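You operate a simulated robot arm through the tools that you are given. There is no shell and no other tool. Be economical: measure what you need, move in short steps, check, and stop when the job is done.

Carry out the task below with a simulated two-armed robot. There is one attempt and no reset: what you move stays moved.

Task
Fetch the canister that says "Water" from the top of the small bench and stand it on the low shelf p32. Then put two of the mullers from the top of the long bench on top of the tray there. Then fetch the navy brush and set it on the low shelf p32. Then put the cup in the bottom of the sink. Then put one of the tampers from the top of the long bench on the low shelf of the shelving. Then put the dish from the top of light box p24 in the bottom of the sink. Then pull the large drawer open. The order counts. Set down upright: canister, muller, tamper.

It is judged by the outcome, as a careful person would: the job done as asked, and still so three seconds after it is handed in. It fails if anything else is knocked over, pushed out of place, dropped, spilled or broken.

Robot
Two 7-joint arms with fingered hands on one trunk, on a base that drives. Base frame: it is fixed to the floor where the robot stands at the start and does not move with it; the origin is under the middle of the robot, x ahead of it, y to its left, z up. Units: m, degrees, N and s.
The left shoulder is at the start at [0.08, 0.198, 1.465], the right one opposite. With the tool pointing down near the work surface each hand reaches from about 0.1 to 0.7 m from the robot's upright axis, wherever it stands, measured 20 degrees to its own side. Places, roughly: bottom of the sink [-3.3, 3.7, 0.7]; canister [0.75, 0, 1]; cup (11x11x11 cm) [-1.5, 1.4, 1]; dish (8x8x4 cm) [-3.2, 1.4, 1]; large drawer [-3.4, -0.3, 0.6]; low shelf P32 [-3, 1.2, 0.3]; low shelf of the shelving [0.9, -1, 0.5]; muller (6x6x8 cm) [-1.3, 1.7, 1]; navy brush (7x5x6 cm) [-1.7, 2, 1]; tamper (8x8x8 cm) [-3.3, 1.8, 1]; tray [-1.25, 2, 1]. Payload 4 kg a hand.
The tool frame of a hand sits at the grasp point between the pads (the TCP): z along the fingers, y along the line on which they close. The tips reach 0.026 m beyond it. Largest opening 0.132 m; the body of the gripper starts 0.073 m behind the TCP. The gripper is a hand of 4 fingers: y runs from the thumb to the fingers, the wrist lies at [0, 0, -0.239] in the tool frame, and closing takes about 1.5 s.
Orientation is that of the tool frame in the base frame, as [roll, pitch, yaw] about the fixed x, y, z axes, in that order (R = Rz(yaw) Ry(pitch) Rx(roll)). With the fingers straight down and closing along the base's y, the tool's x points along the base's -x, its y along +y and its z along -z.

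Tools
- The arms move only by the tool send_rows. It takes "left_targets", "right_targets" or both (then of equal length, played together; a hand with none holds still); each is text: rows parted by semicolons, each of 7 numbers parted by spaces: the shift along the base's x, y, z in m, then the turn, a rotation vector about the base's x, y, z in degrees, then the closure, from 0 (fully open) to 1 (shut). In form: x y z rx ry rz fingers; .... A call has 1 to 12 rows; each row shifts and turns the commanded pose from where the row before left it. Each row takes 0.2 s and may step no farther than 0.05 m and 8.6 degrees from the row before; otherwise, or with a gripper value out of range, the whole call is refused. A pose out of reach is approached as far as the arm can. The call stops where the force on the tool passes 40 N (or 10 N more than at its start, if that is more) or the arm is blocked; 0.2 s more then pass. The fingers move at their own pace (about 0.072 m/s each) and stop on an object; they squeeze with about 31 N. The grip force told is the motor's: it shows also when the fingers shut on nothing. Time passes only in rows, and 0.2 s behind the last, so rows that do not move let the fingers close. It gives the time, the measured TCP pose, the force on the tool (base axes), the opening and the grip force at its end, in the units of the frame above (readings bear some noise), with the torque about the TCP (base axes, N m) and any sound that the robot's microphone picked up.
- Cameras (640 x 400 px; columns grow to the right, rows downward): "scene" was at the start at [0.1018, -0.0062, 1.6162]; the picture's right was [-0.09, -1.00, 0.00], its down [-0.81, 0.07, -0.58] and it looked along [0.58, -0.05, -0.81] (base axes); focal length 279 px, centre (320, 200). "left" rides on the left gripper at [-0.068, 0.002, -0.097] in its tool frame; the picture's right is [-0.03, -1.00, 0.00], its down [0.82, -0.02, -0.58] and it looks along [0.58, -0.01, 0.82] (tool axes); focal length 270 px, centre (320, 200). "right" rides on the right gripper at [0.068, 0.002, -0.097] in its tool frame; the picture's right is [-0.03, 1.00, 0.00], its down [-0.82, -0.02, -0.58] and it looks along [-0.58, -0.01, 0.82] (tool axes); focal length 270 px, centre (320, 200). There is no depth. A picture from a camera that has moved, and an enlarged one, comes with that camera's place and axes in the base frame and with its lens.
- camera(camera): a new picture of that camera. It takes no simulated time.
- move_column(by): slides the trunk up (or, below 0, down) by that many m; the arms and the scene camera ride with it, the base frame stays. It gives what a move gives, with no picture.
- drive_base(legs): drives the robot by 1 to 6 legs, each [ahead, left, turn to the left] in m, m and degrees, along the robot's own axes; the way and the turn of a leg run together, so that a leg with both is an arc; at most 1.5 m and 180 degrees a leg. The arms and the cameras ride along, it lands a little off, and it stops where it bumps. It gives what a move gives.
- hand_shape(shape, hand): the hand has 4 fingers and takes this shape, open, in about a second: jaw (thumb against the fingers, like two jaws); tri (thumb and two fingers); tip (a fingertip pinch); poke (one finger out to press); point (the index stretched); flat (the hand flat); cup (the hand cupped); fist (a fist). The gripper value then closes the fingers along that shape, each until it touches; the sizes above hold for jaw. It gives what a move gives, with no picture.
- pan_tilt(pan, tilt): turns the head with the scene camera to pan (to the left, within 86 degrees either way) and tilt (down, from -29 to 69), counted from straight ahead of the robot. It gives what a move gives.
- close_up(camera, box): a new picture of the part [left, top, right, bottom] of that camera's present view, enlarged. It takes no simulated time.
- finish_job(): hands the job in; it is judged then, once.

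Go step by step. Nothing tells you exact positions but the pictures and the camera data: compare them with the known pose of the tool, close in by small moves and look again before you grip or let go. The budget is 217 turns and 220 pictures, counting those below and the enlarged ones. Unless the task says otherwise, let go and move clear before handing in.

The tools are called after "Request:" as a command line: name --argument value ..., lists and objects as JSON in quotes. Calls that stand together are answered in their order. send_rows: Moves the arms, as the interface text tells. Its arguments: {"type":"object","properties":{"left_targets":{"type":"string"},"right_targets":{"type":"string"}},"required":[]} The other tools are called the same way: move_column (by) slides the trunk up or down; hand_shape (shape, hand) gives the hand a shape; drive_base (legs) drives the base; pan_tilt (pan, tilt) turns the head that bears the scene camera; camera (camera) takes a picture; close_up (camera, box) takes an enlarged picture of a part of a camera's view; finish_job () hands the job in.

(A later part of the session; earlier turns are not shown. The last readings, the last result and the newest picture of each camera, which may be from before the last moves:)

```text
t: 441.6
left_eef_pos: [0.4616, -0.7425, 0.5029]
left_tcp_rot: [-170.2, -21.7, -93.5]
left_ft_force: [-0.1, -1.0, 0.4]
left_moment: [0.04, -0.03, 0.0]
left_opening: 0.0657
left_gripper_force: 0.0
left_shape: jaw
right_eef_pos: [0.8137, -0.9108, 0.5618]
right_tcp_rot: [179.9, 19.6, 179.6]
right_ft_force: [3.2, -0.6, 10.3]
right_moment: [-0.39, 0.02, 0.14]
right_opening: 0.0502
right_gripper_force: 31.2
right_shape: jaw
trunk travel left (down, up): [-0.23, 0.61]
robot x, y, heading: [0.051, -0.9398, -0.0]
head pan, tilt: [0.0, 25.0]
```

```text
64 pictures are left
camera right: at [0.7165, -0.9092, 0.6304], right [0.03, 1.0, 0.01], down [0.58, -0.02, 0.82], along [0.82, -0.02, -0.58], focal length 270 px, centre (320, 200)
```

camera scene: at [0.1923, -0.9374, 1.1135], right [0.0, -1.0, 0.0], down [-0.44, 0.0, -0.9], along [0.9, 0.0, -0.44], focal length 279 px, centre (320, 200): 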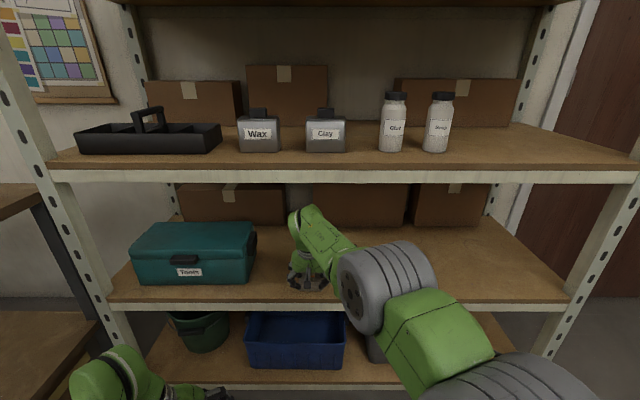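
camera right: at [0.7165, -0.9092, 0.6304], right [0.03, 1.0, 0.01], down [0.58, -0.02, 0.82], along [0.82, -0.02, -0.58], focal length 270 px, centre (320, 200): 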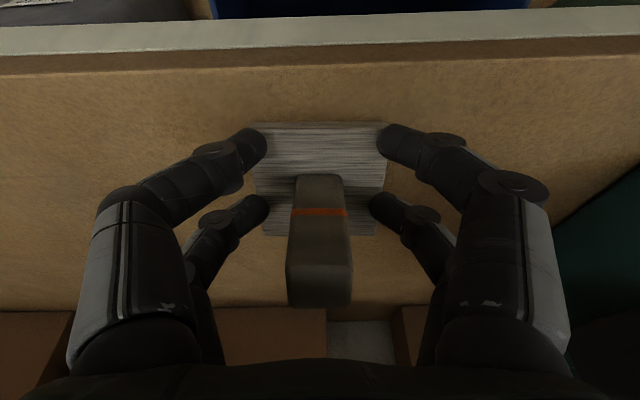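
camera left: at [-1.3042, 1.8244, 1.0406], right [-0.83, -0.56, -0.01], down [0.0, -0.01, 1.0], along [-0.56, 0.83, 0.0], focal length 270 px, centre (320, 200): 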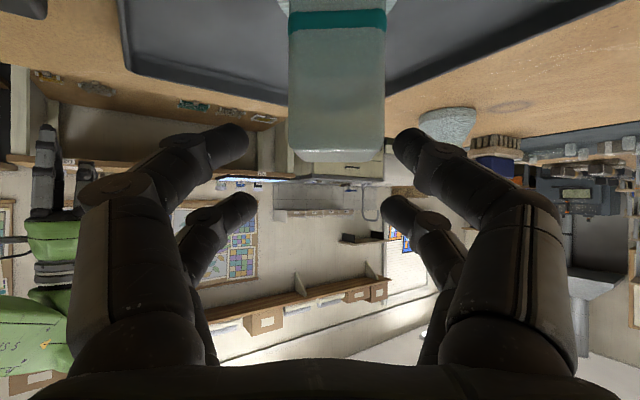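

The plate already touches the shelf, so the surface is near z 0.515. I lift slightly, move a little further in, and level the hand.

Request:
send_rows --right_targets "0 0 0.015 0 0 0 0.7;0.01 0 0.005 0 5 0 0.7;0.01 0 0 0 5 0 0.7;0.005 0 0 0 3 0 0.7;0 0 0 0 0 0 0.7"

Request:
drive_base --legs '[[0.025, 0, 0]]'

Request:
camera --camera "right"

Request:
close_up --camera "scene" --box '[230, 150, 430, 320]'

```text
t: 442.8
left_eef_pos: [0.4618, -0.7409, 0.5035]
left_tcp_rot: [-169.8, -21.7, -93.7]
left_ft_force: [0.2, -0.3, -0.1]
left_moment: [0.02, 0.01, 0.01]
left_opening: 0.0658
left_gripper_force: 0.1
left_shape: jaw
right_eef_pos: [0.7865, -0.9168, 0.58]
right_tcp_rot: [180.0, 9.7, 179.6]
right_ft_force: [0.9, 0.1, -2.1]
right_moment: [0.01, 0.02, 0.0]
right_opening: 0.0502
right_gripper_force: 31.0
right_shape: jaw
right hand out of reach, approached as far as the arm can: row 2, 3, 4
trunk travel left (down, up): [-0.23, 0.61]
robot x, y, heading: [0.0488, -0.9395, -0.0]
head pan, tilt: [0.0, 25.0]
```

```text
t: 443.6
left_eef_pos: [0.4871, -0.741, 0.5039]
left_tcp_rot: [-169.7, -21.7, -93.8]
left_ft_force: [-0.2, -0.2, -0.2]
left_moment: [-0.02, -0.02, 0.01]
left_opening: 0.0657
left_gripper_force: 0.0
left_shape: jaw
right_eef_pos: [0.811, -0.9158, 0.5798]
right_tcp_rot: [179.9, 9.6, 179.8]
right_ft_force: [-0.4, -0.7, -1.3]
right_moment: [0.0, 0.0, -0.02]
right_opening: 0.0499
right_gripper_force: 30.4
right_shape: jaw
trunk travel left (down, up): [-0.23, 0.61]
robot x, y, heading: [0.0771, -0.9402, 0.2]
head pan, tilt: [0.0, 25.0]
```

```text
63 pictures are left
camera right: at [0.7278, -0.9131, 0.6636], right [0.03, 1.0, 0.01], down [0.71, -0.02, 0.71], along [0.71, -0.02, -0.71], focal length 270 px, centre (320, 200)
```

right: 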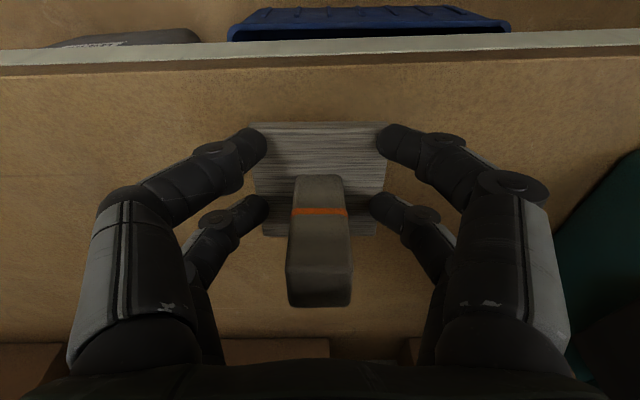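

```text
2.35 times, centred on (330, 235) of scene
camera zoom: at [0.2164, -0.9376, 1.112], right [0.0, -1.0, 0.0], down [-0.44, 0.0, -0.9], along [0.9, 0.0, -0.44], focal length 657 px, centre (296, 118)
```

zoom: 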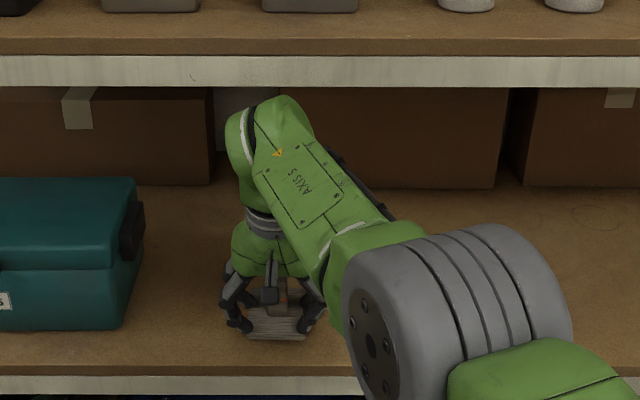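

Nearly level. I drive 3.5 cm further in and lower with the trunk until contact.

Request:
drive_base --legs '[[0.035, 0, 0]]'

Request:
move_column --by -0.018

Request:
move_column --by -0.008

```text
t: 444.4
left_eef_pos: [0.5237, -0.7412, 0.5056]
left_tcp_rot: [-169.6, -21.6, -93.8]
left_ft_force: [-0.5, 0.5, -0.3]
left_moment: [0.02, -0.01, 0.0]
left_opening: 0.0654
left_gripper_force: 0.0
left_shape: jaw
right_eef_pos: [0.8471, -0.9151, 0.5798]
right_tcp_rot: [179.9, 9.6, 179.6]
right_ft_force: [-0.1, 0.0, -1.7]
right_moment: [-0.02, 0.02, 0.01]
right_opening: 0.0505
right_gripper_force: 30.9
right_shape: jaw
trunk travel left (down, up): [-0.23, 0.61]
robot x, y, heading: [0.1123, -0.9388, 0.0]
head pan, tilt: [0.0, 25.0]
```

```text
t: 445.1
left_eef_pos: [0.5227, -0.7401, 0.488]
left_tcp_rot: [-169.5, -21.7, -93.7]
left_ft_force: [-0.2, -0.6, 0.4]
left_moment: [0.0, 0.02, -0.03]
left_opening: 0.0659
left_gripper_force: 0.0
left_shape: jaw
right_eef_pos: [0.846, -0.9163, 0.5622]
right_tcp_rot: [-179.9, 9.6, 179.8]
right_ft_force: [0.5, 0.5, -2.1]
right_moment: [0.0, -0.03, -0.01]
right_opening: 0.0502
right_gripper_force: 30.7
right_shape: jaw
trunk travel left (down, up): [-0.212, 0.628]
robot x, y, heading: [0.1157, -0.9379, -0.0]
head pan, tilt: [0.0, 25.0]
```

```text
t: 445.6
left_eef_pos: [0.5218, -0.7403, 0.4793]
left_tcp_rot: [-169.5, -21.7, -93.8]
left_ft_force: [-0.3, 0.5, -0.2]
left_moment: [0.02, 0.0, 0.0]
left_opening: 0.0659
left_gripper_force: 0.1
left_shape: jaw
right_eef_pos: [0.8477, -0.9147, 0.56]
right_tcp_rot: [179.8, 10.1, 179.7]
right_ft_force: [-5.5, -1.6, 26.1]
right_moment: [-0.13, 0.7, -0.02]
right_opening: 0.0501
right_gripper_force: 31.4
right_shape: jaw
trunk travel left (down, up): [-0.204, 0.636]
robot x, y, heading: [0.1137, -0.9411, -0.0]
head pan, tilt: [0.0, 25.0]
```

Near edge contact. I ease up, level the rest and set it down.

Request:
send_rows --right_targets "0 0 0.005 0 0 0 0.7;0 0 0 0 4.5 0 0.7;0 0 0 0 4.5 0 0.7;0 0 -0.005 0 0 0 0.7;0 0 -0.005 0 0 0 0.7;0 0 0 0 0 0 0.7"

Request:
camera --camera "right"

```text
t: 447.0
left_eef_pos: [0.5221, -0.7404, 0.4791]
left_tcp_rot: [-169.4, -21.5, -93.8]
left_ft_force: [0.5, 1.0, 1.2]
left_moment: [0.02, -0.03, -0.02]
left_opening: 0.0658
left_gripper_force: 0.0
left_shape: jaw
right_eef_pos: [0.8165, -0.9183, 0.5568]
right_tcp_rot: [-179.9, 0.7, 179.7]
right_ft_force: [-0.9, -1.1, 4.1]
right_moment: [0.2, -0.21, 0.02]
right_opening: 0.05
right_gripper_force: 30.5
right_shape: jaw
right hand out of reach, approached as far as the arm can: row 2, 3
trunk travel left (down, up): [-0.204, 0.636]
robot x, y, heading: [0.1154, -0.9404, -0.1]
head pan, tilt: [0.0, 25.0]
```

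```text
61 pictures are left
camera right: at [0.7465, -0.9162, 0.6535], right [0.03, 1.0, 0.0], down [0.81, -0.02, 0.59], along [0.59, -0.02, -0.81], focal length 270 px, centre (320, 200)
```

right: 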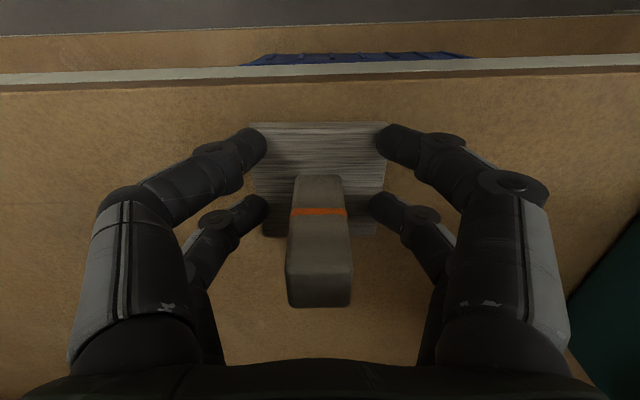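

Level and touching, but only 1.5 cm in from the edge. I lift 6 mm, move 4 cm further in, and set it down.

Request:
move_column --by 0.012

Request:
drive_base --legs '[[0.045, 0, 0]]'

Request:
move_column --by -0.012

```text
t: 447.6
left_eef_pos: [0.5251, -0.7389, 0.4923]
left_tcp_rot: [-169.1, -21.6, -94.1]
left_ft_force: [0.2, -0.4, -0.4]
left_moment: [0.01, -0.01, 0.0]
left_opening: 0.0657
left_gripper_force: 0.0
left_shape: jaw
right_eef_pos: [0.8153, -0.9162, 0.5696]
right_tcp_rot: [-179.8, 0.8, 179.7]
right_ft_force: [0.6, 0.6, -1.6]
right_moment: [-0.01, 0.0, -0.01]
right_opening: 0.0501
right_gripper_force: 30.8
right_shape: jaw
trunk travel left (down, up): [-0.216, 0.624]
robot x, y, heading: [0.1127, -0.9413, 0.0]
head pan, tilt: [0.0, 25.0]
```

```text
t: 448.5
left_eef_pos: [0.5693, -0.7395, 0.4925]
left_tcp_rot: [-169.3, -21.7, -94.0]
left_ft_force: [0.1, 0.0, -0.8]
left_moment: [0.0, -0.02, 0.0]
left_opening: 0.0658
left_gripper_force: 0.0
left_shape: jaw
right_eef_pos: [0.861, -0.9168, 0.5711]
right_tcp_rot: [-179.9, 0.8, 179.8]
right_ft_force: [-1.4, 0.6, -2.3]
right_moment: [0.02, 0.03, 0.01]
right_opening: 0.0502
right_gripper_force: 31.4
right_shape: jaw
trunk travel left (down, up): [-0.216, 0.624]
robot x, y, heading: [0.1595, -0.9413, -0.1]
head pan, tilt: [0.0, 25.0]
```

```text
t: 449.1
left_eef_pos: [0.5689, -0.7403, 0.4801]
left_tcp_rot: [-169.3, -21.5, -93.7]
left_ft_force: [-0.7, 0.4, -0.3]
left_moment: [-0.01, -0.04, -0.01]
left_opening: 0.0658
left_gripper_force: 0.1
left_shape: jaw
right_eef_pos: [0.861, -0.918, 0.5569]
right_tcp_rot: [-180.0, 0.5, 179.7]
right_ft_force: [-0.8, -0.6, -2.3]
right_moment: [0.01, 0.0, -0.01]
right_opening: 0.0502
right_gripper_force: 30.9
right_shape: jaw
trunk travel left (down, up): [-0.204, 0.636]
robot x, y, heading: [0.1602, -0.9407, -0.0]
head pan, tilt: [0.0, 25.0]
```

Request:
move_column --by -0.005

Request:
move_column --by -0.004

```text
t: 449.7
left_eef_pos: [0.5693, -0.7398, 0.476]
left_tcp_rot: [-169.3, -21.5, -93.8]
left_ft_force: [-0.1, 1.5, -1.0]
left_moment: [0.01, 0.03, 0.0]
left_opening: 0.0657
left_gripper_force: 0.0
left_shape: jaw
right_eef_pos: [0.8632, -0.9178, 0.557]
right_tcp_rot: [179.8, 1.0, 179.7]
right_ft_force: [-4.9, -1.0, 20.4]
right_moment: [0.42, -0.11, 0.09]
right_opening: 0.05
right_gripper_force: 31.0
right_shape: jaw
trunk travel left (down, up): [-0.199, 0.641]
robot x, y, heading: [0.1623, -0.9384, -0.3]
head pan, tilt: [0.0, 25.0]
```

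```text
t: 450.1
left_eef_pos: [0.5678, -0.7391, 0.4721]
left_tcp_rot: [-169.3, -21.5, -93.7]
left_ft_force: [-0.3, 0.6, 0.6]
left_moment: [0.03, -0.03, 0.0]
left_opening: 0.0657
left_gripper_force: 0.0
left_shape: jaw
right_eef_pos: [0.8637, -0.9169, 0.5576]
right_tcp_rot: [179.7, 1.2, 179.6]
right_ft_force: [0.6, 0.0, 3.9]
right_moment: [0.1, 0.06, -0.02]
right_opening: 0.0501
right_gripper_force: 30.8
right_shape: jaw
trunk travel left (down, up): [-0.198, 0.642]
robot x, y, heading: [0.1603, -0.9389, -0.2]
head pan, tilt: [0.0, 25.0]
stopped: the force on the tool passed its limit at 45 N (the readings are from after the stop); the commanded pose is now the measured one
```

Set down. I open and back straight out with the base (the fingers pass either side of the tamper).

Request:
send_rows --right_targets "0 0 0.002 0 0 0 0.5;0 0 0 0 0 0 0.3;0 0 0 0 0 0 0.15;0 0 0.003 0 0 0 0.15"

Request:
camera --camera "right"

Request:
drive_base --legs '[[-0.25, 0, 0]]'

Request:
camera --camera "scene"

```text
t: 451.1
left_eef_pos: [0.569, -0.74, 0.4739]
left_tcp_rot: [-169.2, -21.4, -93.9]
left_ft_force: [0.3, -0.9, 0.7]
left_moment: [-0.01, 0.05, 0.03]
left_opening: 0.0657
left_gripper_force: 0.1
left_shape: jaw
right_eef_pos: [0.8621, -0.9182, 0.5633]
right_tcp_rot: [179.8, 1.2, 179.8]
right_ft_force: [0.3, 0.2, -0.1]
right_moment: [-0.01, 0.03, -0.02]
right_opening: 0.1121
right_gripper_force: 0.0
right_shape: jaw
trunk travel left (down, up): [-0.198, 0.642]
robot x, y, heading: [0.1575, -0.9365, 0.1]
head pan, tilt: [0.0, 25.0]
```

```text
60 pictures are left
camera right: at [0.7925, -0.916, 0.6572], right [0.03, 1.0, 0.0], down [0.8, -0.03, 0.59], along [0.59, -0.01, -0.8], focal length 270 px, centre (320, 200)
```

right: 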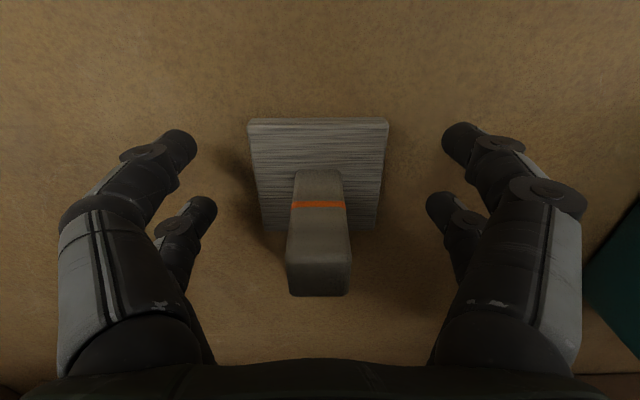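

```text
t: 452.9
left_eef_pos: [0.3168, -0.7395, 0.4758]
left_tcp_rot: [-169.1, -21.5, -93.8]
left_ft_force: [0.5, -1.0, -0.1]
left_moment: [0.0, 0.02, 0.01]
left_opening: 0.0657
left_gripper_force: 0.1
left_shape: jaw
right_eef_pos: [0.6107, -0.9177, 0.5626]
right_tcp_rot: [179.8, 1.1, 179.7]
right_ft_force: [-0.3, 0.5, 0.4]
right_moment: [0.01, 0.04, 0.0]
right_opening: 0.1119
right_gripper_force: 0.1
right_shape: jaw
trunk travel left (down, up): [-0.198, 0.642]
robot x, y, heading: [-0.0932, -0.9376, 0.2]
head pan, tilt: [0.0, 25.0]
```

```text
59 pictures are left
camera scene: at [0.0427, -0.937, 1.0805], right [0.0, -1.0, 0.0], down [-0.44, 0.0, -0.9], along [0.9, 0.0, -0.44], focal length 279 px, centre (320, 200)
```

scene: 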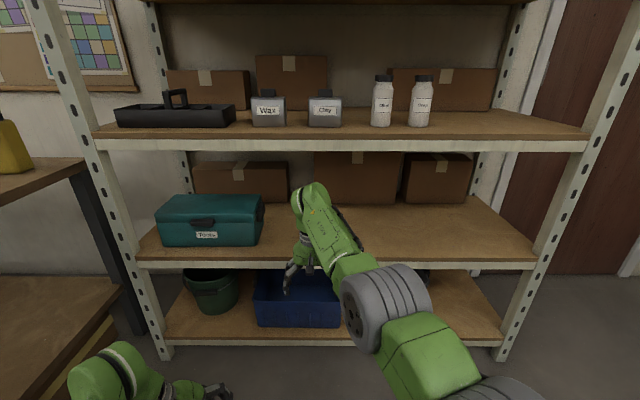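

The tamper stands on the shelf. Next is the dish on light box P24: I raise the trunk and drive back round to the front of the long bench.

Request:
move_column --by 0.4

Request:
move_column --by 0.24

Request:
drive_base --legs '[[0, 0.95, 0], [-0.3, 0.42, 0], [0, 0, 90]]'

Request:
drive_base --legs '[[0, 1.4, 0], [0, 1.33, 0]]'

Request:
pan_tilt --pan 0 --tilt 45

Request:
camera --camera "scene"

```text
t: 456.7
left_eef_pos: [0.3113, -0.741, 0.8816]
left_tcp_rot: [-168.2, -21.2, -94.2]
left_ft_force: [-0.1, 0.1, 0.0]
left_moment: [0.03, 0.01, 0.0]
left_opening: 0.0659
left_gripper_force: 0.0
left_shape: jaw
right_eef_pos: [0.6041, -0.9181, 0.9728]
right_tcp_rot: [179.6, 2.0, 179.7]
right_ft_force: [0.4, 0.4, 0.3]
right_moment: [0.03, 0.01, -0.05]
right_opening: 0.112
right_gripper_force: 0.1
right_shape: jaw
trunk travel left (down, up): [-0.598, 0.242]
robot x, y, heading: [-0.0921, -0.942, -0.0]
head pan, tilt: [0.0, 25.0]
```

```text
t: 459.2
left_eef_pos: [0.3112, -0.7408, 1.122]
left_tcp_rot: [-168.2, -21.2, -94.2]
left_ft_force: [-0.3, -0.2, -1.4]
left_moment: [0.01, -0.01, -0.01]
left_opening: 0.066
left_gripper_force: 0.1
left_shape: jaw
right_eef_pos: [0.6046, -0.9183, 1.2123]
right_tcp_rot: [179.6, 1.9, 179.7]
right_ft_force: [1.0, -0.1, 0.5]
right_moment: [0.02, -0.01, -0.03]
right_opening: 0.1119
right_gripper_force: 0.1
right_shape: jaw
trunk travel left (down, up): [-0.838, 0.002]
robot x, y, heading: [-0.0933, -0.9409, 0.1]
head pan, tilt: [0.0, 25.0]
```

```text
t: 470.7
left_eef_pos: [-0.5813, 0.8488, 1.1213]
left_tcp_rot: [-168.2, -21.2, -3.2]
left_ft_force: [-0.7, -0.2, 0.3]
left_moment: [0.0, 0.02, -0.01]
left_opening: 0.0658
left_gripper_force: 0.1
left_shape: jaw
right_eef_pos: [-0.4091, 1.1435, 1.2123]
right_tcp_rot: [179.7, 2.1, -89.3]
right_ft_force: [-0.3, 0.2, -0.4]
right_moment: [0.01, 0.02, 0.02]
right_opening: 0.1118
right_gripper_force: 0.1
right_shape: jaw
trunk travel left (down, up): [-0.838, 0.002]
robot x, y, heading: [-0.3768, 0.4427, 90.9]
head pan, tilt: [0.0, 25.0]
```

```text
t: 484.0
left_eef_pos: [-3.3297, 0.794, 1.1226]
left_tcp_rot: [-168.1, -21.2, -2.7]
left_ft_force: [0.7, 0.1, 0.3]
left_moment: [0.0, -0.01, -0.01]
left_opening: 0.0654
left_gripper_force: 0.2
left_shape: jaw
right_eef_pos: [-3.1585, 1.092, 1.2137]
right_tcp_rot: [179.7, 2.0, -88.7]
right_ft_force: [-0.5, 0.3, -0.3]
right_moment: [0.0, 0.04, 0.01]
right_opening: 0.112
right_gripper_force: 0.0
right_shape: jaw
trunk travel left (down, up): [-0.838, 0.002]
robot x, y, heading: [-3.1172, 0.3947, 91.9]
head pan, tilt: [0.0, 25.0]
```

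```text
t: 484.9
left_eef_pos: [-3.3297, 0.794, 1.1218]
left_tcp_rot: [-168.2, -21.2, -2.7]
left_ft_force: [-0.5, -0.2, 0.0]
left_moment: [0.02, -0.02, 0.03]
left_opening: 0.0658
left_gripper_force: 0.0
left_shape: jaw
right_eef_pos: [-3.1597, 1.0919, 1.2135]
right_tcp_rot: [179.7, 1.9, -88.7]
right_ft_force: [0.2, 0.8, -0.1]
right_moment: [0.02, 0.0, 0.0]
right_opening: 0.1118
right_gripper_force: 0.0
right_shape: jaw
trunk travel left (down, up): [-0.838, 0.002]
robot x, y, heading: [-3.1207, 0.3956, 91.7]
head pan, tilt: [0.0, 45.0]
```

```text
58 pictures are left
camera scene: at [-3.1231, 0.5069, 1.6921], right [1.0, 0.03, 0.0], down [0.02, -0.71, -0.71], along [-0.02, 0.71, -0.71], focal length 279 px, centre (320, 200)
```

scene: 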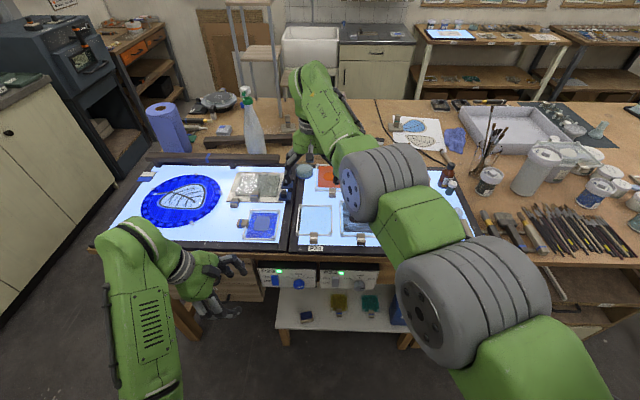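

The dish is at about (−3.21, 1.39) on the P24 light box. I drive closer and look with the right camera.

Request:
drive_base --legs '[[0.285, 0.035, -1.7]]'

Request:
camera --camera "right"

```text
t: 486.9
left_eef_pos: [-3.3589, 1.0821, 1.1233]
left_tcp_rot: [-168.0, -21.2, -4.3]
left_ft_force: [-0.5, -0.6, -0.2]
left_moment: [0.03, 0.03, 0.04]
left_opening: 0.0658
left_gripper_force: 0.1
left_shape: jaw
right_eef_pos: [-3.1805, 1.3742, 1.2153]
right_tcp_rot: [179.6, 2.2, -90.3]
right_ft_force: [0.1, -0.1, 0.1]
right_moment: [0.03, 0.0, 0.0]
right_opening: 0.1119
right_gripper_force: 0.1
right_shape: jaw
trunk travel left (down, up): [-0.838, 0.002]
robot x, y, heading: [-3.1585, 0.6802, 90.2]
head pan, tilt: [0.0, 45.0]
```

```text
57 pictures are left
camera right: at [-3.1825, 1.302, 1.31], right [-1.0, 0.03, 0.01], down [0.03, 0.79, 0.61], along [0.01, 0.61, -0.79], focal length 270 px, centre (320, 200)
```

right: 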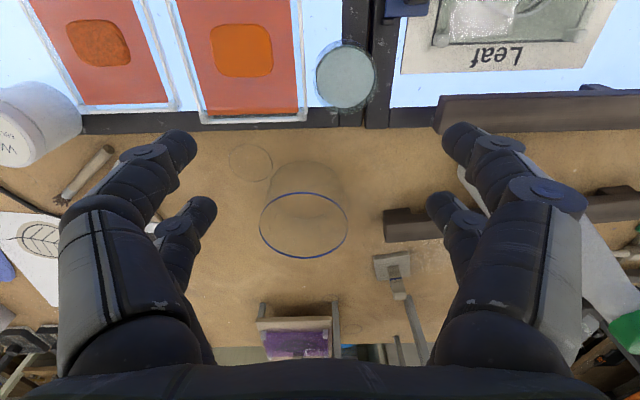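

The dish is at about (−3.211, 1.374), with an orange tile close on its right side. I go lower above it and look again.

Request:
send_rows --right_targets "-0.01 0 -0.025 0 0 0 0.2;-0.01 0 -0.03 0 0 0 0.25;-0.01 0 -0.03 0 0 0 0.25;0 0 -0.025 0 0 0 0.25"

Request:
camera --camera "right"

Request:
close_up --camera "scene" --box '[230, 100, 400, 230]'

```text
t: 487.9
left_eef_pos: [-3.3592, 1.0866, 1.1216]
left_tcp_rot: [-168.3, -21.2, -4.1]
left_ft_force: [0.2, 0.1, -0.3]
left_moment: [0.0, 0.03, 0.01]
left_opening: 0.066
left_gripper_force: 0.1
left_shape: jaw
right_eef_pos: [-3.208, 1.3634, 1.1028]
right_tcp_rot: [179.6, 2.0, -90.3]
right_ft_force: [-0.2, 0.0, -0.2]
right_moment: [-0.03, -0.02, 0.01]
right_opening: 0.0995
right_gripper_force: 0.1
right_shape: jaw
right hand out of reach, approached as far as the arm can: row 1, 2, 3
trunk travel left (down, up): [-0.838, 0.002]
robot x, y, heading: [-3.1586, 0.6771, 90.2]
head pan, tilt: [0.0, 45.0]
```

```text
56 pictures are left
camera right: at [-3.2107, 1.2918, 1.1978], right [-1.0, 0.03, 0.01], down [0.03, 0.8, 0.61], along [0.01, 0.61, -0.8], focal length 270 px, centre (320, 200)
```

right: 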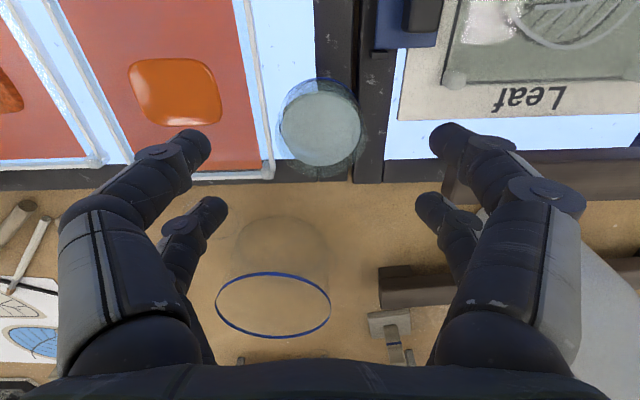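

```text
3.08 times, centred on (315, 165) of scene
camera zoom: at [-3.1597, 0.7947, 1.6918], right [1.0, 0.0, 0.0], down [0.0, -0.71, -0.71], along [0.0, 0.71, -0.71], focal length 859 px, centre (335, 308)
```

zoom: 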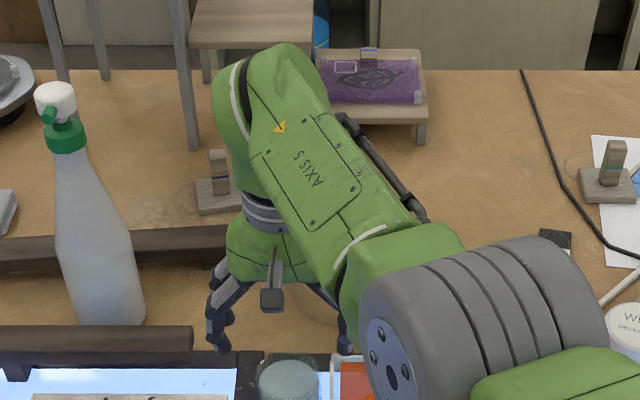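

The dish top is at z≈1.02, centred under the hand. I descend so the fingertips stay above the neighbouring tile's frame, and close.

Request:
send_rows --right_targets "0 0 -0.02 0 0 0 0.3;0 0 -0.02 0 0 0 0.3;0 0 -0.02 0 0 0 0.3;0 0 -0.02 0 0 0 0.3;0 0 0 0 0 0 0.3"

Request:
camera --camera "right"

```text
t: 489.1
left_eef_pos: [-3.3587, 1.0849, 1.1213]
left_tcp_rot: [-168.2, -21.2, -4.1]
left_ft_force: [0.0, 0.0, -0.9]
left_moment: [0.0, 0.02, 0.0]
left_opening: 0.0657
left_gripper_force: 0.0
left_shape: jaw
right_eef_pos: [-3.2047, 1.3472, 1.0288]
right_tcp_rot: [179.5, 2.1, -90.3]
right_ft_force: [0.4, 0.6, -0.3]
right_moment: [-0.01, -0.03, -0.01]
right_opening: 0.0926
right_gripper_force: 0.1
right_shape: jaw
right hand out of reach, approached as far as the arm can: row 2, 3
trunk travel left (down, up): [-0.838, 0.002]
robot x, y, heading: [-3.1576, 0.6785, 90.2]
head pan, tilt: [0.0, 45.0]
```

```text
54 pictures are left
camera right: at [-3.2069, 1.2758, 1.1219], right [-1.0, 0.03, 0.01], down [0.03, 0.79, 0.61], along [0.01, 0.61, -0.79], focal length 270 px, centre (320, 200)
```

right: 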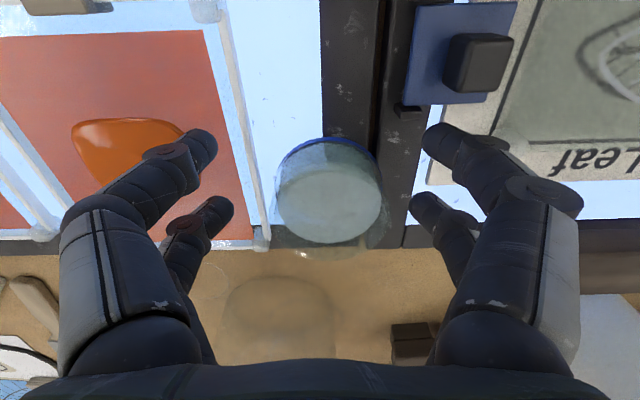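

Slightly short in y; I nudge the base forward 1.3 cm, lower a bit and close.

Request:
drive_base --legs '[[0.014, 0.006, 0]]'

Request:
send_rows --right_targets "0 0 -0.006 0 0 0 0.3;0 0 0 0 0 0 0.5;0 0 0 0 0 0 0.7;0 0 0 0 0 0 0.85;0 0 0 0 0 0 0.85"

Request:
camera --camera "right"

```text
t: 489.8
left_eef_pos: [-3.3651, 1.0967, 1.1225]
left_tcp_rot: [-168.0, -21.1, -4.2]
left_ft_force: [0.3, -0.6, -0.1]
left_moment: [0.07, -0.01, 0.01]
left_opening: 0.066
left_gripper_force: 0.1
left_shape: jaw
right_eef_pos: [-3.2104, 1.3594, 1.0303]
right_tcp_rot: [179.5, 2.2, -90.3]
right_ft_force: [-0.2, -0.7, 0.0]
right_moment: [0.04, 0.03, 0.02]
right_opening: 0.0927
right_gripper_force: 0.1
right_shape: jaw
trunk travel left (down, up): [-0.838, 0.002]
robot x, y, heading: [-3.1667, 0.6965, 90.1]
head pan, tilt: [0.0, 45.0]
```

```text
t: 491.0
left_eef_pos: [-3.367, 1.1018, 1.1213]
left_tcp_rot: [-168.2, -21.2, -4.2]
left_ft_force: [-0.2, -0.2, -0.2]
left_moment: [0.03, -0.02, 0.0]
left_opening: 0.0659
left_gripper_force: 0.0
left_shape: jaw
right_eef_pos: [-3.212, 1.3616, 1.023]
right_tcp_rot: [179.5, 2.0, -90.5]
right_ft_force: [-1.1, 0.2, 0.4]
right_moment: [-0.04, 0.0, 0.02]
right_opening: 0.0304
right_gripper_force: 30.5
right_shape: jaw
trunk travel left (down, up): [-0.838, 0.002]
robot x, y, heading: [-3.1651, 0.693, 90.2]
head pan, tilt: [0.0, 45.0]
```

```text
53 pictures are left
camera right: at [-3.2131, 1.2895, 1.1159], right [-1.0, 0.03, 0.01], down [0.03, 0.8, 0.61], along [0.01, 0.61, -0.8], focal length 270 px, centre (320, 200)
```

right: 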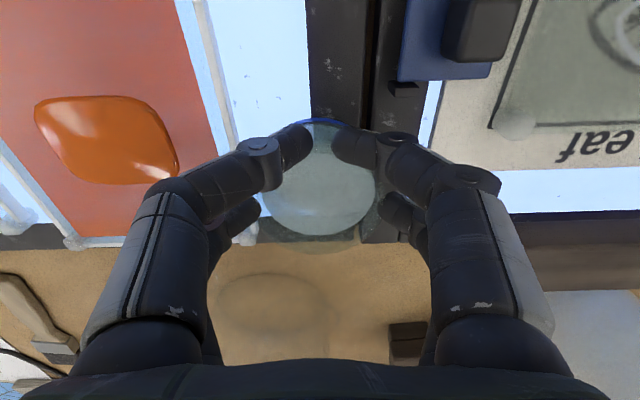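

The dish is caged by both pairs with its centre between them. I test the lift.

Request:
send_rows --right_targets "0 0 0.01 0 0 0 0.85;0 0 0.02 0 0 0 0.85;0 0 0.03 0 0 0 0.85;0 0 0.03 0 0 0 0.85;0 0 0 0 0 0 0.85"

Request:
camera --camera "right"

```text
t: 492.2
left_eef_pos: [-3.365, 1.1001, 1.1216]
left_tcp_rot: [-168.2, -21.2, -4.1]
left_ft_force: [0.1, -0.6, 0.1]
left_moment: [-0.02, -0.02, 0.0]
left_opening: 0.066
left_gripper_force: 0.0
left_shape: jaw
right_eef_pos: [-3.2104, 1.3626, 1.1113]
right_tcp_rot: [179.5, 2.0, -90.4]
right_ft_force: [-0.1, -0.5, -1.8]
right_moment: [-0.03, 0.0, 0.0]
right_opening: 0.0296
right_gripper_force: 31.4
right_shape: jaw
trunk travel left (down, up): [-0.838, 0.002]
robot x, y, heading: [-3.166, 0.6953, 90.1]
head pan, tilt: [0.0, 45.0]
```

```text
52 pictures are left
camera right: at [-3.2117, 1.2912, 1.2062], right [-1.0, 0.03, 0.01], down [0.03, 0.79, 0.61], along [0.01, 0.61, -0.8], focal length 270 px, centre (320, 200)
```

right: 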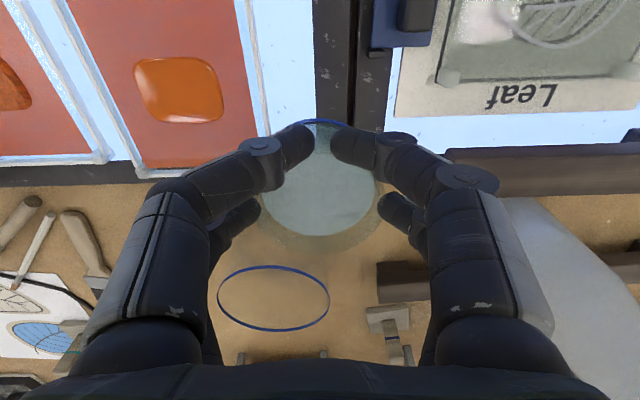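

Lifted and steady. I drive the known way round to the sink.

Request:
drive_base --legs '[[-0.26, 0, 0], [0, -1.4, 0], [0, -1.2, 0], [1.2, 0, 0], [1.12, 0, 0], [0, 0, 90]]'

Request:
drive_base --legs '[[1.4, 0, 0], [1.28, 0, 0]]'

```text
t: 521.0
left_eef_pos: [-1.0502, 2.5645, 1.1216]
left_tcp_rot: [-168.2, -21.2, 86.7]
left_ft_force: [-0.6, -0.2, 0.6]
left_moment: [0.01, 0.02, 0.0]
left_opening: 0.0662
left_gripper_force: 0.1
left_shape: jaw
right_eef_pos: [-1.3162, 2.714, 1.1125]
right_tcp_rot: [179.5, 2.1, 0.5]
right_ft_force: [0.9, 0.3, -1.8]
right_moment: [-0.01, -0.01, 0.01]
right_opening: 0.0286
right_gripper_force: 30.6
right_shape: jaw
trunk travel left (down, up): [-0.838, 0.002]
robot x, y, heading: [-0.6489, 2.773, -178.8]
head pan, tilt: [0.0, 45.0]
```

```text
t: 533.9
left_eef_pos: [-3.7219, 2.5494, 1.1221]
left_tcp_rot: [-168.1, -21.1, 86.3]
left_ft_force: [0.6, 0.6, 0.6]
left_moment: [0.02, 0.01, 0.01]
left_opening: 0.0659
left_gripper_force: 0.2
left_shape: jaw
right_eef_pos: [-3.987, 2.7017, 1.1129]
right_tcp_rot: [179.5, 2.2, 0.1]
right_ft_force: [1.6, -0.2, -2.2]
right_moment: [0.0, -0.05, 0.02]
right_opening: 0.0285
right_gripper_force: 30.8
right_shape: jaw
trunk travel left (down, up): [-0.838, 0.002]
robot x, y, heading: [-3.3207, 2.7547, -179.2]
head pan, tilt: [0.0, 45.0]
```

I turn to face the sink and tuck the left hand lower and closer so it stays clear of the sink's front.

Request:
drive_base --legs '[[0, 0, -90.8]]'

Request:
send_rows --left_targets "0 0 -0.04 0 0 0 0.5;0 0 -0.04 0 0 0 0.5;0 0 -0.04 0 0 0 0.5;0 0 -0.04 0 0 0 0.5;0 -0.01 -0.04 0 0 0 0.5;0 -0.03 -0.02 0 0 0 0.5;0 -0.03 0 0 0 0 0.5;0 -0.03 0 0 0 0 0.5"

Request:
pan_tilt --pan 0 --tilt 50

Request:
camera --camera "scene"

```text
t: 538.2
left_eef_pos: [-3.5099, 3.1612, 1.1212]
left_tcp_rot: [-168.2, -21.2, -5.7]
left_ft_force: [0.5, -0.3, 1.0]
left_moment: [-0.01, 0.01, -0.01]
left_opening: 0.0658
left_gripper_force: 0.1
left_shape: jaw
right_eef_pos: [-3.3463, 3.4218, 1.1124]
right_tcp_rot: [179.5, 2.2, -91.9]
right_ft_force: [0.2, 1.1, -2.5]
right_moment: [-0.05, 0.0, 0.02]
right_opening: 0.0262
right_gripper_force: 31.1
right_shape: jaw
trunk travel left (down, up): [-0.838, 0.002]
robot x, y, heading: [-3.317, 2.7494, 88.7]
head pan, tilt: [0.0, 45.0]
```

```text
t: 540.0
left_eef_pos: [-3.5087, 3.0611, 0.9027]
left_tcp_rot: [-168.1, -21.1, -5.7]
left_ft_force: [0.5, -0.2, -0.4]
left_moment: [0.04, -0.01, 0.0]
left_opening: 0.0657
left_gripper_force: 0.0
left_shape: jaw
right_eef_pos: [-3.3462, 3.4206, 1.1119]
right_tcp_rot: [179.5, 2.1, -92.0]
right_ft_force: [-0.2, 0.0, -0.7]
right_moment: [-0.04, 0.04, -0.01]
right_opening: 0.0267
right_gripper_force: 31.0
right_shape: jaw
trunk travel left (down, up): [-0.838, 0.002]
robot x, y, heading: [-3.3176, 2.7508, 88.7]
head pan, tilt: [0.0, 45.0]
```

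```text
t: 540.7
left_eef_pos: [-3.5089, 3.062, 0.902]
left_tcp_rot: [-168.2, -21.2, -5.8]
left_ft_force: [-0.1, 0.0, -0.3]
left_moment: [0.0, -0.02, -0.02]
left_opening: 0.0659
left_gripper_force: 0.1
left_shape: jaw
right_eef_pos: [-3.347, 3.4195, 1.1114]
right_tcp_rot: [179.5, 2.1, -92.0]
right_ft_force: [0.2, -0.1, -2.4]
right_moment: [-0.03, 0.03, -0.04]
right_opening: 0.0265
right_gripper_force: 30.6
right_shape: jaw
trunk travel left (down, up): [-0.838, 0.002]
robot x, y, heading: [-3.3211, 2.7484, 88.3]
head pan, tilt: [0.0, 50.0]
```

```text
51 pictures are left
camera scene: at [-3.317, 2.8587, 1.6852], right [1.0, -0.02, 0.0], down [-0.02, -0.77, -0.64], along [0.02, 0.64, -0.77], focal length 279 px, centre (320, 200)
```

scene: 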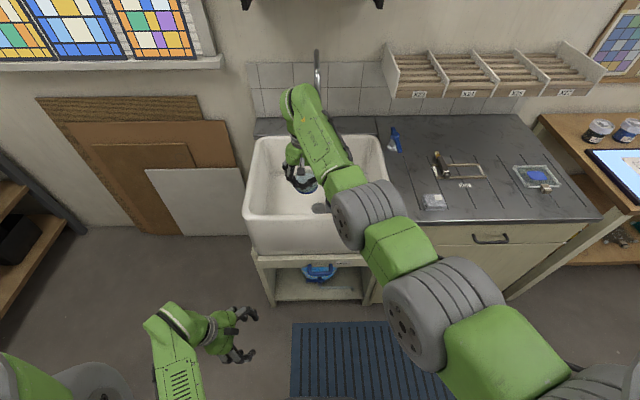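

The dish slips very slowly in the grip, so I proceed promptly: forward over the sink, then down.

Request:
drive_base --legs '[[0.175, 0.04, 1.5]]'

Request:
move_column --by -0.25

Request:
camera --camera "scene"

Request:
camera --camera "right"

```text
t: 542.2
left_eef_pos: [-3.5529, 3.2305, 0.9042]
left_tcp_rot: [-168.0, -21.2, -4.3]
left_ft_force: [0.6, 0.2, 0.3]
left_moment: [0.02, 0.04, 0.01]
left_opening: 0.0659
left_gripper_force: 0.0
left_shape: jaw
right_eef_pos: [-3.4003, 3.5914, 1.1149]
right_tcp_rot: [179.5, 2.2, -90.4]
right_ft_force: [0.6, 1.3, -1.3]
right_moment: [0.01, 0.02, 0.0]
right_opening: 0.0265
right_gripper_force: 30.8
right_shape: jaw
trunk travel left (down, up): [-0.838, 0.002]
robot x, y, heading: [-3.3534, 2.9275, 90.1]
head pan, tilt: [0.0, 50.0]
```

```text
t: 544.8
left_eef_pos: [-3.5534, 3.2318, 0.6523]
left_tcp_rot: [-168.2, -21.2, -4.3]
left_ft_force: [0.3, 0.1, -0.6]
left_moment: [0.0, 0.0, 0.0]
left_opening: 0.0656
left_gripper_force: 0.0
left_shape: jaw
right_eef_pos: [-3.4011, 3.5954, 0.8621]
right_tcp_rot: [179.4, 2.1, -90.4]
right_ft_force: [-0.5, -1.0, -1.5]
right_moment: [-0.06, -0.02, -0.02]
right_opening: 0.0265
right_gripper_force: 30.5
right_shape: jaw
trunk travel left (down, up): [-0.588, 0.252]
robot x, y, heading: [-3.3568, 2.9306, 89.7]
head pan, tilt: [0.0, 50.0]
```

```text
50 pictures are left
camera scene: at [-3.3576, 3.0348, 1.4351], right [1.0, 0.0, 0.0], down [0.0, -0.77, -0.64], along [0.0, 0.64, -0.77], focal length 279 px, centre (320, 200)
```

scene: 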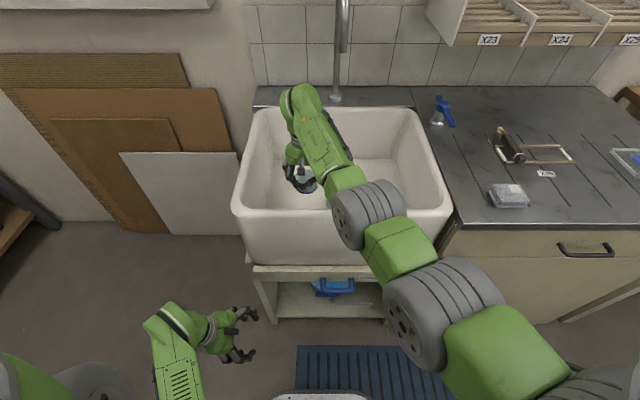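

```text
49 pictures are left
camera right: at [-3.4026, 3.5233, 0.9562], right [-1.0, 0.03, 0.01], down [0.03, 0.79, 0.61], along [0.01, 0.61, -0.8], focal length 270 px, centre (320, 200)
```

right: 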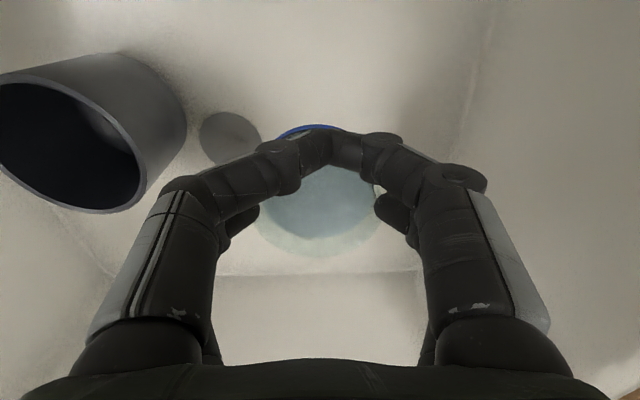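

Request:
move_column --by -0.09

Request:
send_rows --right_targets "0 0 -0.01 0 0 0 0.9;0 0 -0.01 0 0 0 0.9;0 0 -0.008 0 0 0 0.9;0 0 0 0 0 0 0.9"

Request:
camera --camera "right"

```text
t: 546.0
left_eef_pos: [-3.554, 3.233, 0.5638]
left_tcp_rot: [-168.2, -21.2, -4.3]
left_ft_force: [0.2, -1.0, 1.0]
left_moment: [0.0, 0.01, 0.05]
left_opening: 0.0655
left_gripper_force: 0.0
left_shape: jaw
right_eef_pos: [-3.4007, 3.5957, 0.7715]
right_tcp_rot: [179.5, 2.1, -90.5]
right_ft_force: [0.5, 0.1, -1.7]
right_moment: [-0.04, 0.01, -0.01]
right_opening: 0.0265
right_gripper_force: 31.1
right_shape: jaw
trunk travel left (down, up): [-0.498, 0.342]
robot x, y, heading: [-3.3563, 2.924, 89.8]
head pan, tilt: [0.0, 50.0]
```

```text
t: 547.0
left_eef_pos: [-3.5549, 3.233, 0.5626]
left_tcp_rot: [-168.1, -21.3, -4.2]
left_ft_force: [0.3, -0.6, -0.8]
left_moment: [0.02, -0.01, -0.03]
left_opening: 0.0658
left_gripper_force: 0.0
left_shape: jaw
right_eef_pos: [-3.4004, 3.5946, 0.7446]
right_tcp_rot: [179.5, 2.0, -90.4]
right_ft_force: [-0.8, 0.5, -2.3]
right_moment: [-0.05, 0.0, 0.0]
right_opening: 0.0263
right_gripper_force: 31.5
right_shape: jaw
trunk travel left (down, up): [-0.498, 0.342]
robot x, y, heading: [-3.3574, 2.9272, 90.1]
head pan, tilt: [0.0, 50.0]
```

```text
48 pictures are left
camera right: at [-3.4023, 3.5228, 0.8386], right [-1.0, 0.03, 0.01], down [0.03, 0.79, 0.61], along [0.01, 0.61, -0.8], focal length 270 px, centre (320, 200)
```

right: 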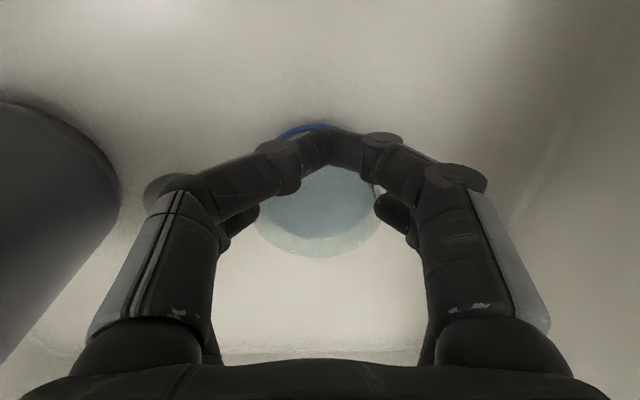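

Continue lowering in small steps until it touches.

Request:
send_rows --right_targets "0 0 -0.006 0 0 0 0.9;0 0 -0.005 0 0 0 0.9;0 0 -0.005 0 0 0 0.9;0 0 -0.004 0 0 0 0.9;0 0 0 0 0 0 0.9"

```text
t: 548.2
left_eef_pos: [-3.5546, 3.2305, 0.5644]
left_tcp_rot: [-167.9, -21.2, -4.4]
left_ft_force: [0.8, -0.3, -0.4]
left_moment: [0.0, 0.01, 0.01]
left_opening: 0.0658
left_gripper_force: 0.1
left_shape: jaw
right_eef_pos: [-3.4007, 3.5934, 0.7317]
right_tcp_rot: [179.2, 2.9, -90.4]
right_ft_force: [0.8, 0.4, 33.4]
right_moment: [0.45, -0.19, -0.05]
right_opening: 0.027
right_gripper_force: 31.7
right_shape: jaw
trunk travel left (down, up): [-0.498, 0.342]
robot x, y, heading: [-3.3561, 2.9235, 89.8]
head pan, tilt: [0.0, 50.0]
```

Contact. I ease off and open slowly, then look.

Request:
send_rows --right_targets "0 0 0.005 0 0 0 0.85;0 0 0 0 0 0 0.7;0 0 0 0 0 0 0.55;0 0 0 0 0 0 0.4;0 0 0 0 0 0 0.3;0 0 0 0 0 0 0.3;0 0 0.01 0 0 0 0.3"

Request:
camera --camera "right"

```text
t: 549.8
left_eef_pos: [-3.5536, 3.2317, 0.5634]
left_tcp_rot: [-168.2, -21.2, -4.2]
left_ft_force: [-0.2, 0.4, -0.2]
left_moment: [-0.01, 0.03, -0.01]
left_opening: 0.0657
left_gripper_force: 0.0
left_shape: jaw
right_eef_pos: [-3.4014, 3.5934, 0.7398]
right_tcp_rot: [179.5, 2.0, -90.4]
right_ft_force: [0.1, 0.2, -0.2]
right_moment: [-0.01, 0.0, 0.0]
right_opening: 0.0918
right_gripper_force: 0.2
right_shape: jaw
trunk travel left (down, up): [-0.498, 0.342]
robot x, y, heading: [-3.3568, 2.9295, 90.2]
head pan, tilt: [0.0, 50.0]
```

```text
47 pictures are left
camera right: at [-3.4023, 3.5216, 0.8327], right [-1.0, 0.03, 0.01], down [0.03, 0.8, 0.61], along [0.01, 0.61, -0.8], focal length 270 px, centre (320, 200)
```

right: 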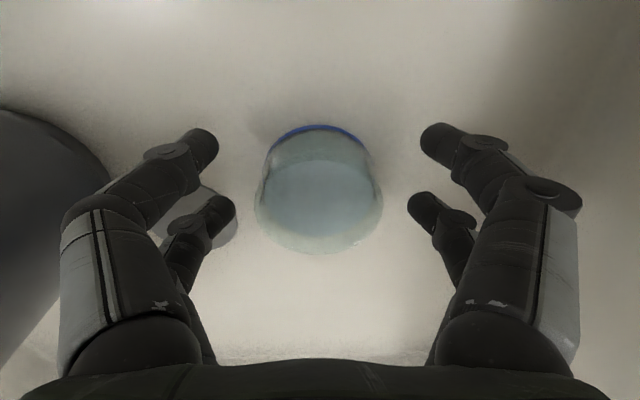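

The dish is standing freely in the sink. I raise the hand out and check the sink once.

Request:
send_rows --right_targets "0 0 0.03 0 0 0 0.3;0 0 0.04 0 0 0 0.3;0 0 0.04 0 0 0 0.3"

Request:
move_column --by 0.3

Request:
drive_base --legs '[[-0.33, 0, 0]]'

Request:
camera --camera "scene"

```text
t: 550.6
left_eef_pos: [-3.5546, 3.2325, 0.5632]
left_tcp_rot: [-168.2, -21.2, -4.3]
left_ft_force: [-0.8, 0.1, -0.3]
left_moment: [0.0, -0.02, 0.0]
left_opening: 0.0658
left_gripper_force: 0.1
left_shape: jaw
right_eef_pos: [-3.4001, 3.5942, 0.8494]
right_tcp_rot: [179.5, 2.1, -90.5]
right_ft_force: [0.0, -0.5, -0.3]
right_moment: [0.02, 0.02, 0.0]
right_opening: 0.092
right_gripper_force: 0.1
right_shape: jaw
trunk travel left (down, up): [-0.498, 0.342]
robot x, y, heading: [-3.3561, 2.925, 89.8]
head pan, tilt: [0.0, 50.0]
```

```text
t: 553.6
left_eef_pos: [-3.5562, 3.2341, 0.8628]
left_tcp_rot: [-168.2, -21.2, -4.3]
left_ft_force: [0.3, 0.2, -0.6]
left_moment: [-0.03, -0.03, -0.04]
left_opening: 0.0657
left_gripper_force: 0.1
left_shape: jaw
right_eef_pos: [-3.3985, 3.5944, 1.1494]
right_tcp_rot: [179.5, 2.1, -90.4]
right_ft_force: [0.5, -0.6, -0.9]
right_moment: [-0.01, -0.01, -0.02]
right_opening: 0.092
right_gripper_force: 0.1
right_shape: jaw
trunk travel left (down, up): [-0.798, 0.042]
robot x, y, heading: [-3.3572, 2.9264, 89.9]
head pan, tilt: [0.0, 50.0]
```

```text
t: 555.8
left_eef_pos: [-3.5535, 2.8998, 0.8624]
left_tcp_rot: [-168.2, -21.2, -4.0]
left_ft_force: [1.4, 0.0, -0.4]
left_moment: [0.0, -0.01, 0.0]
left_opening: 0.0657
left_gripper_force: 0.1
left_shape: jaw
right_eef_pos: [-3.3998, 3.2627, 1.149]
right_tcp_rot: [179.3, 1.9, -90.1]
right_ft_force: [0.0, 0.8, 0.1]
right_moment: [-0.02, 0.01, 0.0]
right_opening: 0.0921
right_gripper_force: 0.0
right_shape: jaw
trunk travel left (down, up): [-0.798, 0.042]
robot x, y, heading: [-3.3553, 2.5909, 90.2]
head pan, tilt: [0.0, 50.0]
```

```text
46 pictures are left
camera scene: at [-3.3573, 2.7041, 1.6448], right [1.0, 0.0, 0.0], down [0.0, -0.77, -0.64], along [0.0, 0.64, -0.77], focal length 279 px, centre (320, 200)
```

scene: 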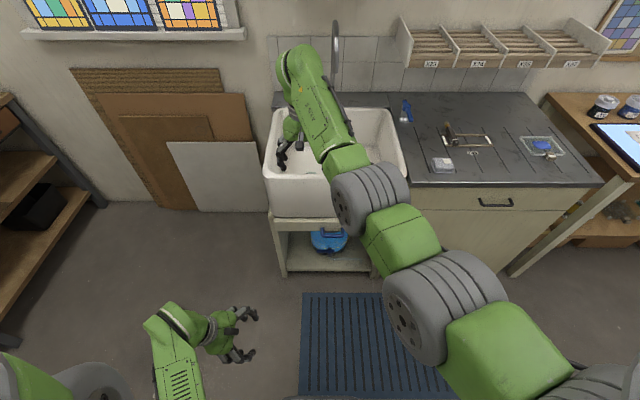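

All is well at the sink. Now the large drawer near (−3.4, −0.3): I drive back round to the aisle.

Request:
drive_base --legs '[[0, -1.4, 0], [0, -1.36, 0], [-1.1, 0, 0], [-1.05, 0, 0], [0, 1.3, 0], [0, 0.8, 0]]'

Request:
pan_tilt --pan 86 --tilt 30

Request:
camera --camera "scene"

```text
t: 589.3
left_eef_pos: [-2.9156, 0.7065, 0.8628]
left_tcp_rot: [-168.3, -21.2, -3.6]
left_ft_force: [0.1, -1.1, -0.1]
left_moment: [-0.02, 0.01, -0.01]
left_opening: 0.0659
left_gripper_force: 0.1
left_shape: jaw
right_eef_pos: [-2.7643, 1.0705, 1.149]
right_tcp_rot: [179.6, 2.2, -89.8]
right_ft_force: [0.1, -0.7, 0.8]
right_moment: [0.0, -0.01, 0.01]
right_opening: 0.0922
right_gripper_force: 0.0
right_shape: jaw
trunk travel left (down, up): [-0.798, 0.042]
robot x, y, heading: [-2.7179, 0.4034, 90.7]
head pan, tilt: [0.0, 50.0]
```

```text
t: 590.9
left_eef_pos: [-2.9173, 0.7082, 0.8622]
left_tcp_rot: [-168.1, -21.2, -3.7]
left_ft_force: [0.2, -0.8, -0.4]
left_moment: [0.0, -0.02, 0.02]
left_opening: 0.0657
left_gripper_force: 0.0
left_shape: jaw
right_eef_pos: [-2.7656, 1.0718, 1.1501]
right_tcp_rot: [179.6, 2.0, -89.7]
right_ft_force: [-0.8, -0.2, 0.5]
right_moment: [-0.03, -0.02, -0.02]
right_opening: 0.0921
right_gripper_force: 0.0
right_shape: jaw
trunk travel left (down, up): [-0.798, 0.042]
robot x, y, heading: [-2.7136, 0.4043, 90.6]
head pan, tilt: [85.9, 30.0]
```

```text
45 pictures are left
camera scene: at [-2.8073, 0.4397, 1.6746], right [0.06, 1.0, 0.0], down [0.5, -0.03, -0.87], along [-0.86, 0.05, -0.5], focal length 279 px, centre (320, 200)
```

scene: 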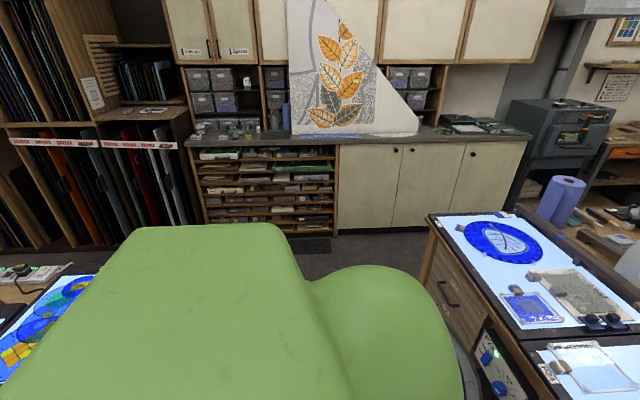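

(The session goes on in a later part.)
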